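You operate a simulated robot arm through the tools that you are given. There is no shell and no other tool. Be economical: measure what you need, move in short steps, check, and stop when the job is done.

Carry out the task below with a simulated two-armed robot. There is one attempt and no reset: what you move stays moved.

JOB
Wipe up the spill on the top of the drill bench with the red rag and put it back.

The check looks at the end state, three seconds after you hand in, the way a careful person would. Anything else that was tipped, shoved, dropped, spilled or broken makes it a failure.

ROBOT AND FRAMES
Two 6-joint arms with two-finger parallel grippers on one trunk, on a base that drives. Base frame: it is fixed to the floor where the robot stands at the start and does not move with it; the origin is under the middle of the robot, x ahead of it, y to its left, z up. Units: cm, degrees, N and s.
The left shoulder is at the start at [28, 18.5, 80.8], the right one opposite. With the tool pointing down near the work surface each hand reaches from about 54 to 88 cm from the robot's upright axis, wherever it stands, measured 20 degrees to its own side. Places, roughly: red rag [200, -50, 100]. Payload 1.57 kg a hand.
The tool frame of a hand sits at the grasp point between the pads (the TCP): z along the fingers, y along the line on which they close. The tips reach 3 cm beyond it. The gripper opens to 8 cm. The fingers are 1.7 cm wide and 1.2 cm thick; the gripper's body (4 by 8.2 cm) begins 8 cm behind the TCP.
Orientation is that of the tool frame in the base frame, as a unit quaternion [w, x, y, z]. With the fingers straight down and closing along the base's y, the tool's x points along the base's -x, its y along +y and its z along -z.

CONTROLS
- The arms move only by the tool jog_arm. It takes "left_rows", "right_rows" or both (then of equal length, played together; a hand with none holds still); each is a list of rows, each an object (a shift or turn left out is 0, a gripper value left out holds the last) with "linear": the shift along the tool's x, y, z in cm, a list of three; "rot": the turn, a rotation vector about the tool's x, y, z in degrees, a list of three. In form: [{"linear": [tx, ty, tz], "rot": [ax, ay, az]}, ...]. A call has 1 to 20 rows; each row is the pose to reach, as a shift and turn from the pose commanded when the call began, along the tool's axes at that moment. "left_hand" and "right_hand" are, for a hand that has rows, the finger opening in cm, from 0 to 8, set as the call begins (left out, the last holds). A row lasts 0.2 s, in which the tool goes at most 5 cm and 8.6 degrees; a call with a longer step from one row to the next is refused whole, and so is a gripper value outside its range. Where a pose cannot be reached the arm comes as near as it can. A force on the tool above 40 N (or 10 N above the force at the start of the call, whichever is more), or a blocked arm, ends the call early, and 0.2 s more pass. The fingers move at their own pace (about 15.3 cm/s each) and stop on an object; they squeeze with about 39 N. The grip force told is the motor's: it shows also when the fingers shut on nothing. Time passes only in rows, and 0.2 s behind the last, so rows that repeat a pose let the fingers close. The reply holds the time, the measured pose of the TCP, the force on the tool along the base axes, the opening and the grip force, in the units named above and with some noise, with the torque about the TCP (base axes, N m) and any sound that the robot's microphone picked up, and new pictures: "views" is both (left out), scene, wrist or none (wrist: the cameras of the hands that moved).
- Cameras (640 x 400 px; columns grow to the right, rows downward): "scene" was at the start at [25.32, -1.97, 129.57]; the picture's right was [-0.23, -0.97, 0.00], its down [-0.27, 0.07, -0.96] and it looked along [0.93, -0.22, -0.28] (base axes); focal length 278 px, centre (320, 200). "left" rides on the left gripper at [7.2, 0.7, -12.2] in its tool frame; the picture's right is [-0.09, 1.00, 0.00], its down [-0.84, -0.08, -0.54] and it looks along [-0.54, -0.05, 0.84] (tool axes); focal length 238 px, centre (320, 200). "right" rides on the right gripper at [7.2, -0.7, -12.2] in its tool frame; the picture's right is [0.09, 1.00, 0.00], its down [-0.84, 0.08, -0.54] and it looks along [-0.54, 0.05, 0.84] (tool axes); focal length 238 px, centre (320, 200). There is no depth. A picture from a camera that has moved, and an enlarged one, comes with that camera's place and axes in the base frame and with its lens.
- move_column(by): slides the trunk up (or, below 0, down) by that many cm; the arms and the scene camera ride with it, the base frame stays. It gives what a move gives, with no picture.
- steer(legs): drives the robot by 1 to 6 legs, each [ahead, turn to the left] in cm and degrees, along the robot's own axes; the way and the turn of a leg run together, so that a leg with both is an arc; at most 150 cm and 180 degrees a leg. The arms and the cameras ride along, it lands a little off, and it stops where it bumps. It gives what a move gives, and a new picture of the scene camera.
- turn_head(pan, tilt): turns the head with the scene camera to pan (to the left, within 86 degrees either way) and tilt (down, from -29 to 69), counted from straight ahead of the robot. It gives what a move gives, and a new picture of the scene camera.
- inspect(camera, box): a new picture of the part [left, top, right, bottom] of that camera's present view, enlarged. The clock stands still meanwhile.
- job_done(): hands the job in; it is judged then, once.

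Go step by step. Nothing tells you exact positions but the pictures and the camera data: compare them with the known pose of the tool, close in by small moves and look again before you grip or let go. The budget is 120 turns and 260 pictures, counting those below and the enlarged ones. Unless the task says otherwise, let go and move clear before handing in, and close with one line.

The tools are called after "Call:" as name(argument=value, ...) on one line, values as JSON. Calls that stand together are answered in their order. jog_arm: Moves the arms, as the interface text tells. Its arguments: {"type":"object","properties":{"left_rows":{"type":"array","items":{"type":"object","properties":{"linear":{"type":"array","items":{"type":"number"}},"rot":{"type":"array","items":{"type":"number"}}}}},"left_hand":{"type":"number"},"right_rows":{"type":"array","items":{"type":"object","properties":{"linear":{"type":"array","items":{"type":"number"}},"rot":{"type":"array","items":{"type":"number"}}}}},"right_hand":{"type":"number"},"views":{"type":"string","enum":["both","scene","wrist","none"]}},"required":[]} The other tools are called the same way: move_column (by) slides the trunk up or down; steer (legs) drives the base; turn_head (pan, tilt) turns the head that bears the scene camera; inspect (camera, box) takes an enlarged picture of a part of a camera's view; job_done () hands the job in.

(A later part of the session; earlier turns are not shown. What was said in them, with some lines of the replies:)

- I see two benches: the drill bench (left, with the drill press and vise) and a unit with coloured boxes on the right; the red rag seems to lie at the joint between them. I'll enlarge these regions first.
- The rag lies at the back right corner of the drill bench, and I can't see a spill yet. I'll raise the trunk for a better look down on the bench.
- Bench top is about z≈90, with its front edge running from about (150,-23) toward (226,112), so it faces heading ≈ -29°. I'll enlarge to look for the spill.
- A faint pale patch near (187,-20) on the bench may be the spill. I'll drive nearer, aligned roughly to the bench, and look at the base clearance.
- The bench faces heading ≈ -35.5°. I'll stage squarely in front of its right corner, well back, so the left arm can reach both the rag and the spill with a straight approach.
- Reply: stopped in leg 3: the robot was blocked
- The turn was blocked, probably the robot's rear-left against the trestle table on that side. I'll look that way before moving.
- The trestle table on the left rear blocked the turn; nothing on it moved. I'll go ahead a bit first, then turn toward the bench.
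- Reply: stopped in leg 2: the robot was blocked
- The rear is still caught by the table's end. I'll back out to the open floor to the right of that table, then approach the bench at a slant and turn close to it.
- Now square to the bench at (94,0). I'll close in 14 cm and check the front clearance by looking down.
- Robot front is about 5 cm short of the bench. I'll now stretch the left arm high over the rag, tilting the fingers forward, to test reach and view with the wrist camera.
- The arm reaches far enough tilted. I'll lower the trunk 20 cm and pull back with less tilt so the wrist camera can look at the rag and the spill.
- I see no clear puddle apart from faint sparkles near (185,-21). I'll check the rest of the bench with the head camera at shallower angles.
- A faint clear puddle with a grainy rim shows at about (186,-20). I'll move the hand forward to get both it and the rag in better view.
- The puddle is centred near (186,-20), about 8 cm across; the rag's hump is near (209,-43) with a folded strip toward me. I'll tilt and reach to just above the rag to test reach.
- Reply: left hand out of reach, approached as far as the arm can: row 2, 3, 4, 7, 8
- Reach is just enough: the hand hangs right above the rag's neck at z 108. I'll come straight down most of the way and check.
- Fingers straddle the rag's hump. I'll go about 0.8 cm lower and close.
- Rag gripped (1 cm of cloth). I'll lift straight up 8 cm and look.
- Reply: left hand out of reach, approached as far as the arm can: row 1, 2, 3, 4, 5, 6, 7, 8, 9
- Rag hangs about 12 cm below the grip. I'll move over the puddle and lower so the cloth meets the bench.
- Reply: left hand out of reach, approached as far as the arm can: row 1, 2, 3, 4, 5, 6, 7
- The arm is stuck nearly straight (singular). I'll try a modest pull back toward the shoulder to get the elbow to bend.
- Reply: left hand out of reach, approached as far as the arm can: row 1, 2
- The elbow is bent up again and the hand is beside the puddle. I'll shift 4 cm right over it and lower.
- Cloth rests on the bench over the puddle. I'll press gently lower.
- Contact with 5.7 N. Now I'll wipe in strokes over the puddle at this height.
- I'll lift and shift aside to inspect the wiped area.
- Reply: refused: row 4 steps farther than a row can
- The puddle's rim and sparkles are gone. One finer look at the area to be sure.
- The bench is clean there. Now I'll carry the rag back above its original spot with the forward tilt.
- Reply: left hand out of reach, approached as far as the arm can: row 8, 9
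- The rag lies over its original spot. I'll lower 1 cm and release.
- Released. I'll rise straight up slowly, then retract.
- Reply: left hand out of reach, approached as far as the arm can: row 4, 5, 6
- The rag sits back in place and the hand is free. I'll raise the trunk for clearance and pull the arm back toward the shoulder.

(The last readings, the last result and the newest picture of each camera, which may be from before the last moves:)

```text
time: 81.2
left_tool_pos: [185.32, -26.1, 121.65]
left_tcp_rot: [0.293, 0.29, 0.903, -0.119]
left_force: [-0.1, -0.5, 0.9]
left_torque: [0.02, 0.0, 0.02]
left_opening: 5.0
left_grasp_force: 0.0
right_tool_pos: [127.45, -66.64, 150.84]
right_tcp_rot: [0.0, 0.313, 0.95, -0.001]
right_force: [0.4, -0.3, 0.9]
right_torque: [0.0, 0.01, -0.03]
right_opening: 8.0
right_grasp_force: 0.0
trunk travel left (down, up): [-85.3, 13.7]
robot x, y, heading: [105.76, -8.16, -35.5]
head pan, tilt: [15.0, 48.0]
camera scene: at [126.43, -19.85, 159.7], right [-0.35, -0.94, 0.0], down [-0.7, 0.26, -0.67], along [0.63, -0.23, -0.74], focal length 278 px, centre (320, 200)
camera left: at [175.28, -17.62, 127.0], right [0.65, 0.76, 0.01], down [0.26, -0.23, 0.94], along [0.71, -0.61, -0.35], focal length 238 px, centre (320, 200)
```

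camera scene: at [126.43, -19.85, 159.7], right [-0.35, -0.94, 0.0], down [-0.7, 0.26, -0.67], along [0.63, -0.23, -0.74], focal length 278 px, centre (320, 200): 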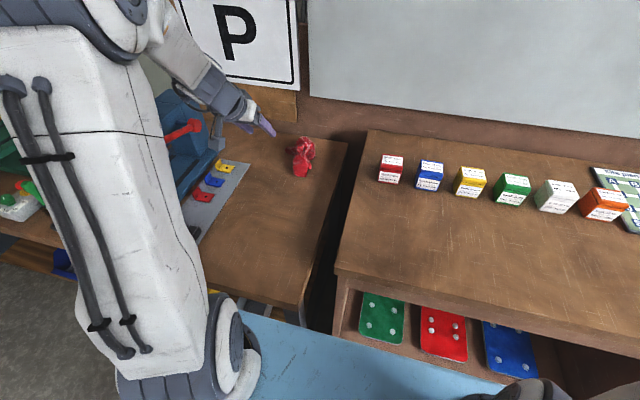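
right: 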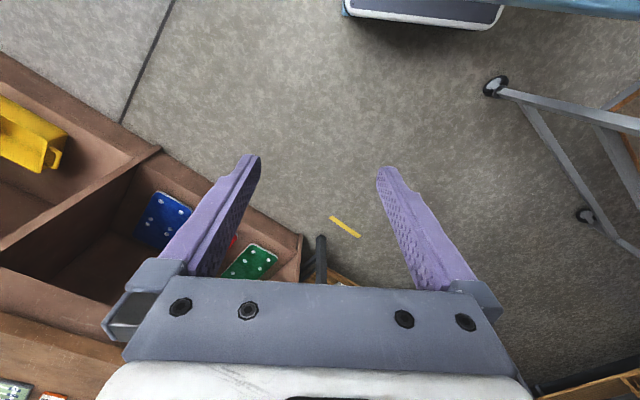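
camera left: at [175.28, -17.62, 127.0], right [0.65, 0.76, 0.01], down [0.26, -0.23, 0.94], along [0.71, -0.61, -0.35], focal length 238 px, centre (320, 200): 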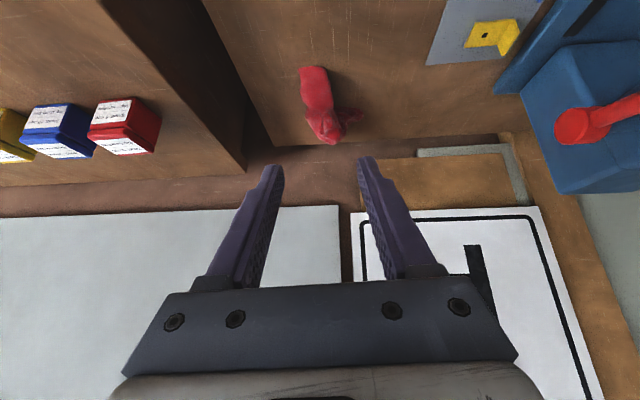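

The rag is back at its place. I'll back off 14 cm (the way I came) and check the bench from a shallower angle.

Call:
steer(legs=[[-14, 0]])

Call:
turn_head(pan=12, tilt=35)

Call:
inspect(camera="scene", box=[180, 120, 370, 240])

```text
time: 82.5
left_tool_pos: [173.87, -18.02, 121.52]
left_tcp_rot: [0.293, 0.29, 0.903, -0.12]
left_force: [0.1, 0.4, 0.2]
left_torque: [0.04, 0.01, 0.0]
left_opening: 5.03
left_grasp_force: 0.1
right_tool_pos: [116.01, -58.59, 150.98]
right_tcp_rot: [0.0, 0.313, 0.95, -0.001]
right_force: [-0.5, 0.4, -0.7]
right_torque: [-0.02, 0.0, -0.01]
right_opening: 7.99
right_grasp_force: 0.1
trunk travel left (down, up): [-85.3, 13.7]
robot x, y, heading: [94.21, 0.21, -35.4]
head pan, tilt: [15.0, 48.0]
camera scene: at [115.0, -11.73, 159.69], right [-0.35, -0.94, 0.0], down [-0.7, 0.26, -0.67], along [0.63, -0.23, -0.74], focal length 278 px, centre (320, 200)
```

scene: 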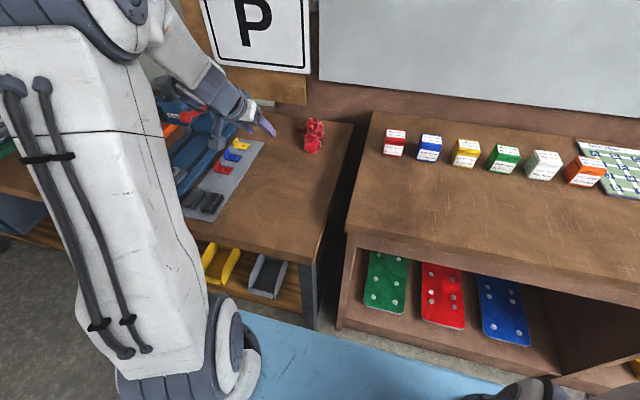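

```text
time: 83.3
left_tool_pos: [173.85, -18.09, 121.56]
left_tcp_rot: [0.293, 0.289, 0.903, -0.119]
left_force: [-0.2, -0.2, 0.1]
left_torque: [0.03, 0.01, 0.05]
left_opening: 5.01
left_grasp_force: 0.1
right_tool_pos: [115.91, -58.34, 150.89]
right_tcp_rot: [0.0, 0.313, 0.95, -0.001]
right_force: [-0.1, -0.2, 0.7]
right_torque: [0.0, -0.02, 0.0]
right_opening: 8.0
right_grasp_force: 0.0
trunk travel left (down, up): [-85.3, 13.7]
robot x, y, heading: [94.43, 0.43, -35.5]
head pan, tilt: [12.0, 35.0]
camera scene: at [115.67, -12.47, 161.59], right [-0.4, -0.92, 0.0], down [-0.53, 0.23, -0.82], along [0.75, -0.33, -0.57], focal length 278 px, centre (320, 200)
```

scene: 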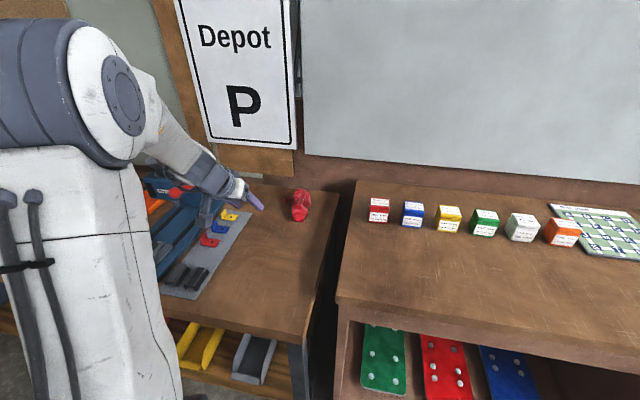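

```text
3.33 times, centred on (275, 180) of scene
camera zoom: at [115.67, -12.47, 161.59], right [-0.4, -0.92, 0.0], down [-0.53, 0.23, -0.82], along [0.75, -0.33, -0.57], focal length 927 px, centre (470, 267)
```

zoom: 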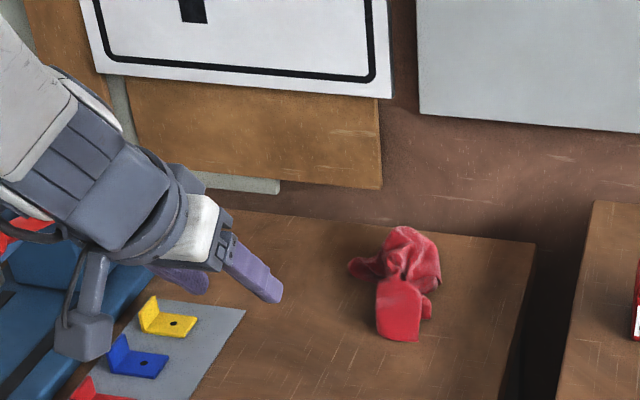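

Call:
inspect(camera="scene", box=[180, 215, 340, 315])

```text
4.00 times, centred on (260, 265) of scene
camera zoom: at [115.67, -12.47, 161.59], right [-0.4, -0.92, 0.0], down [-0.53, 0.23, -0.82], along [0.75, -0.33, -0.57], focal length 1113 px, centre (560, -60)
```

zoom: 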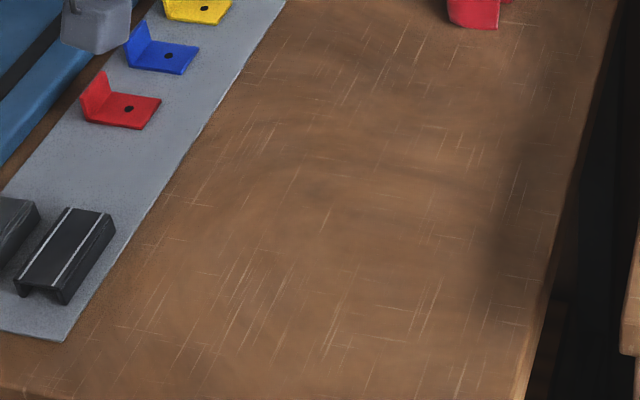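

The puddle area is clean, the rag is back at the rear right of the bench, and everything else there stands as before. I'm handing in.

Call:
job_done()

```text
The job is handed in.
```

I wiped the spill off the drill bench with the red rag and put the rag back at the rear right of the bench. Close-up pictures of that patch showed it clean. While getting into position I bumped something twice, most likely the trestle table, but nothing in the pictures looked moved or tipped.
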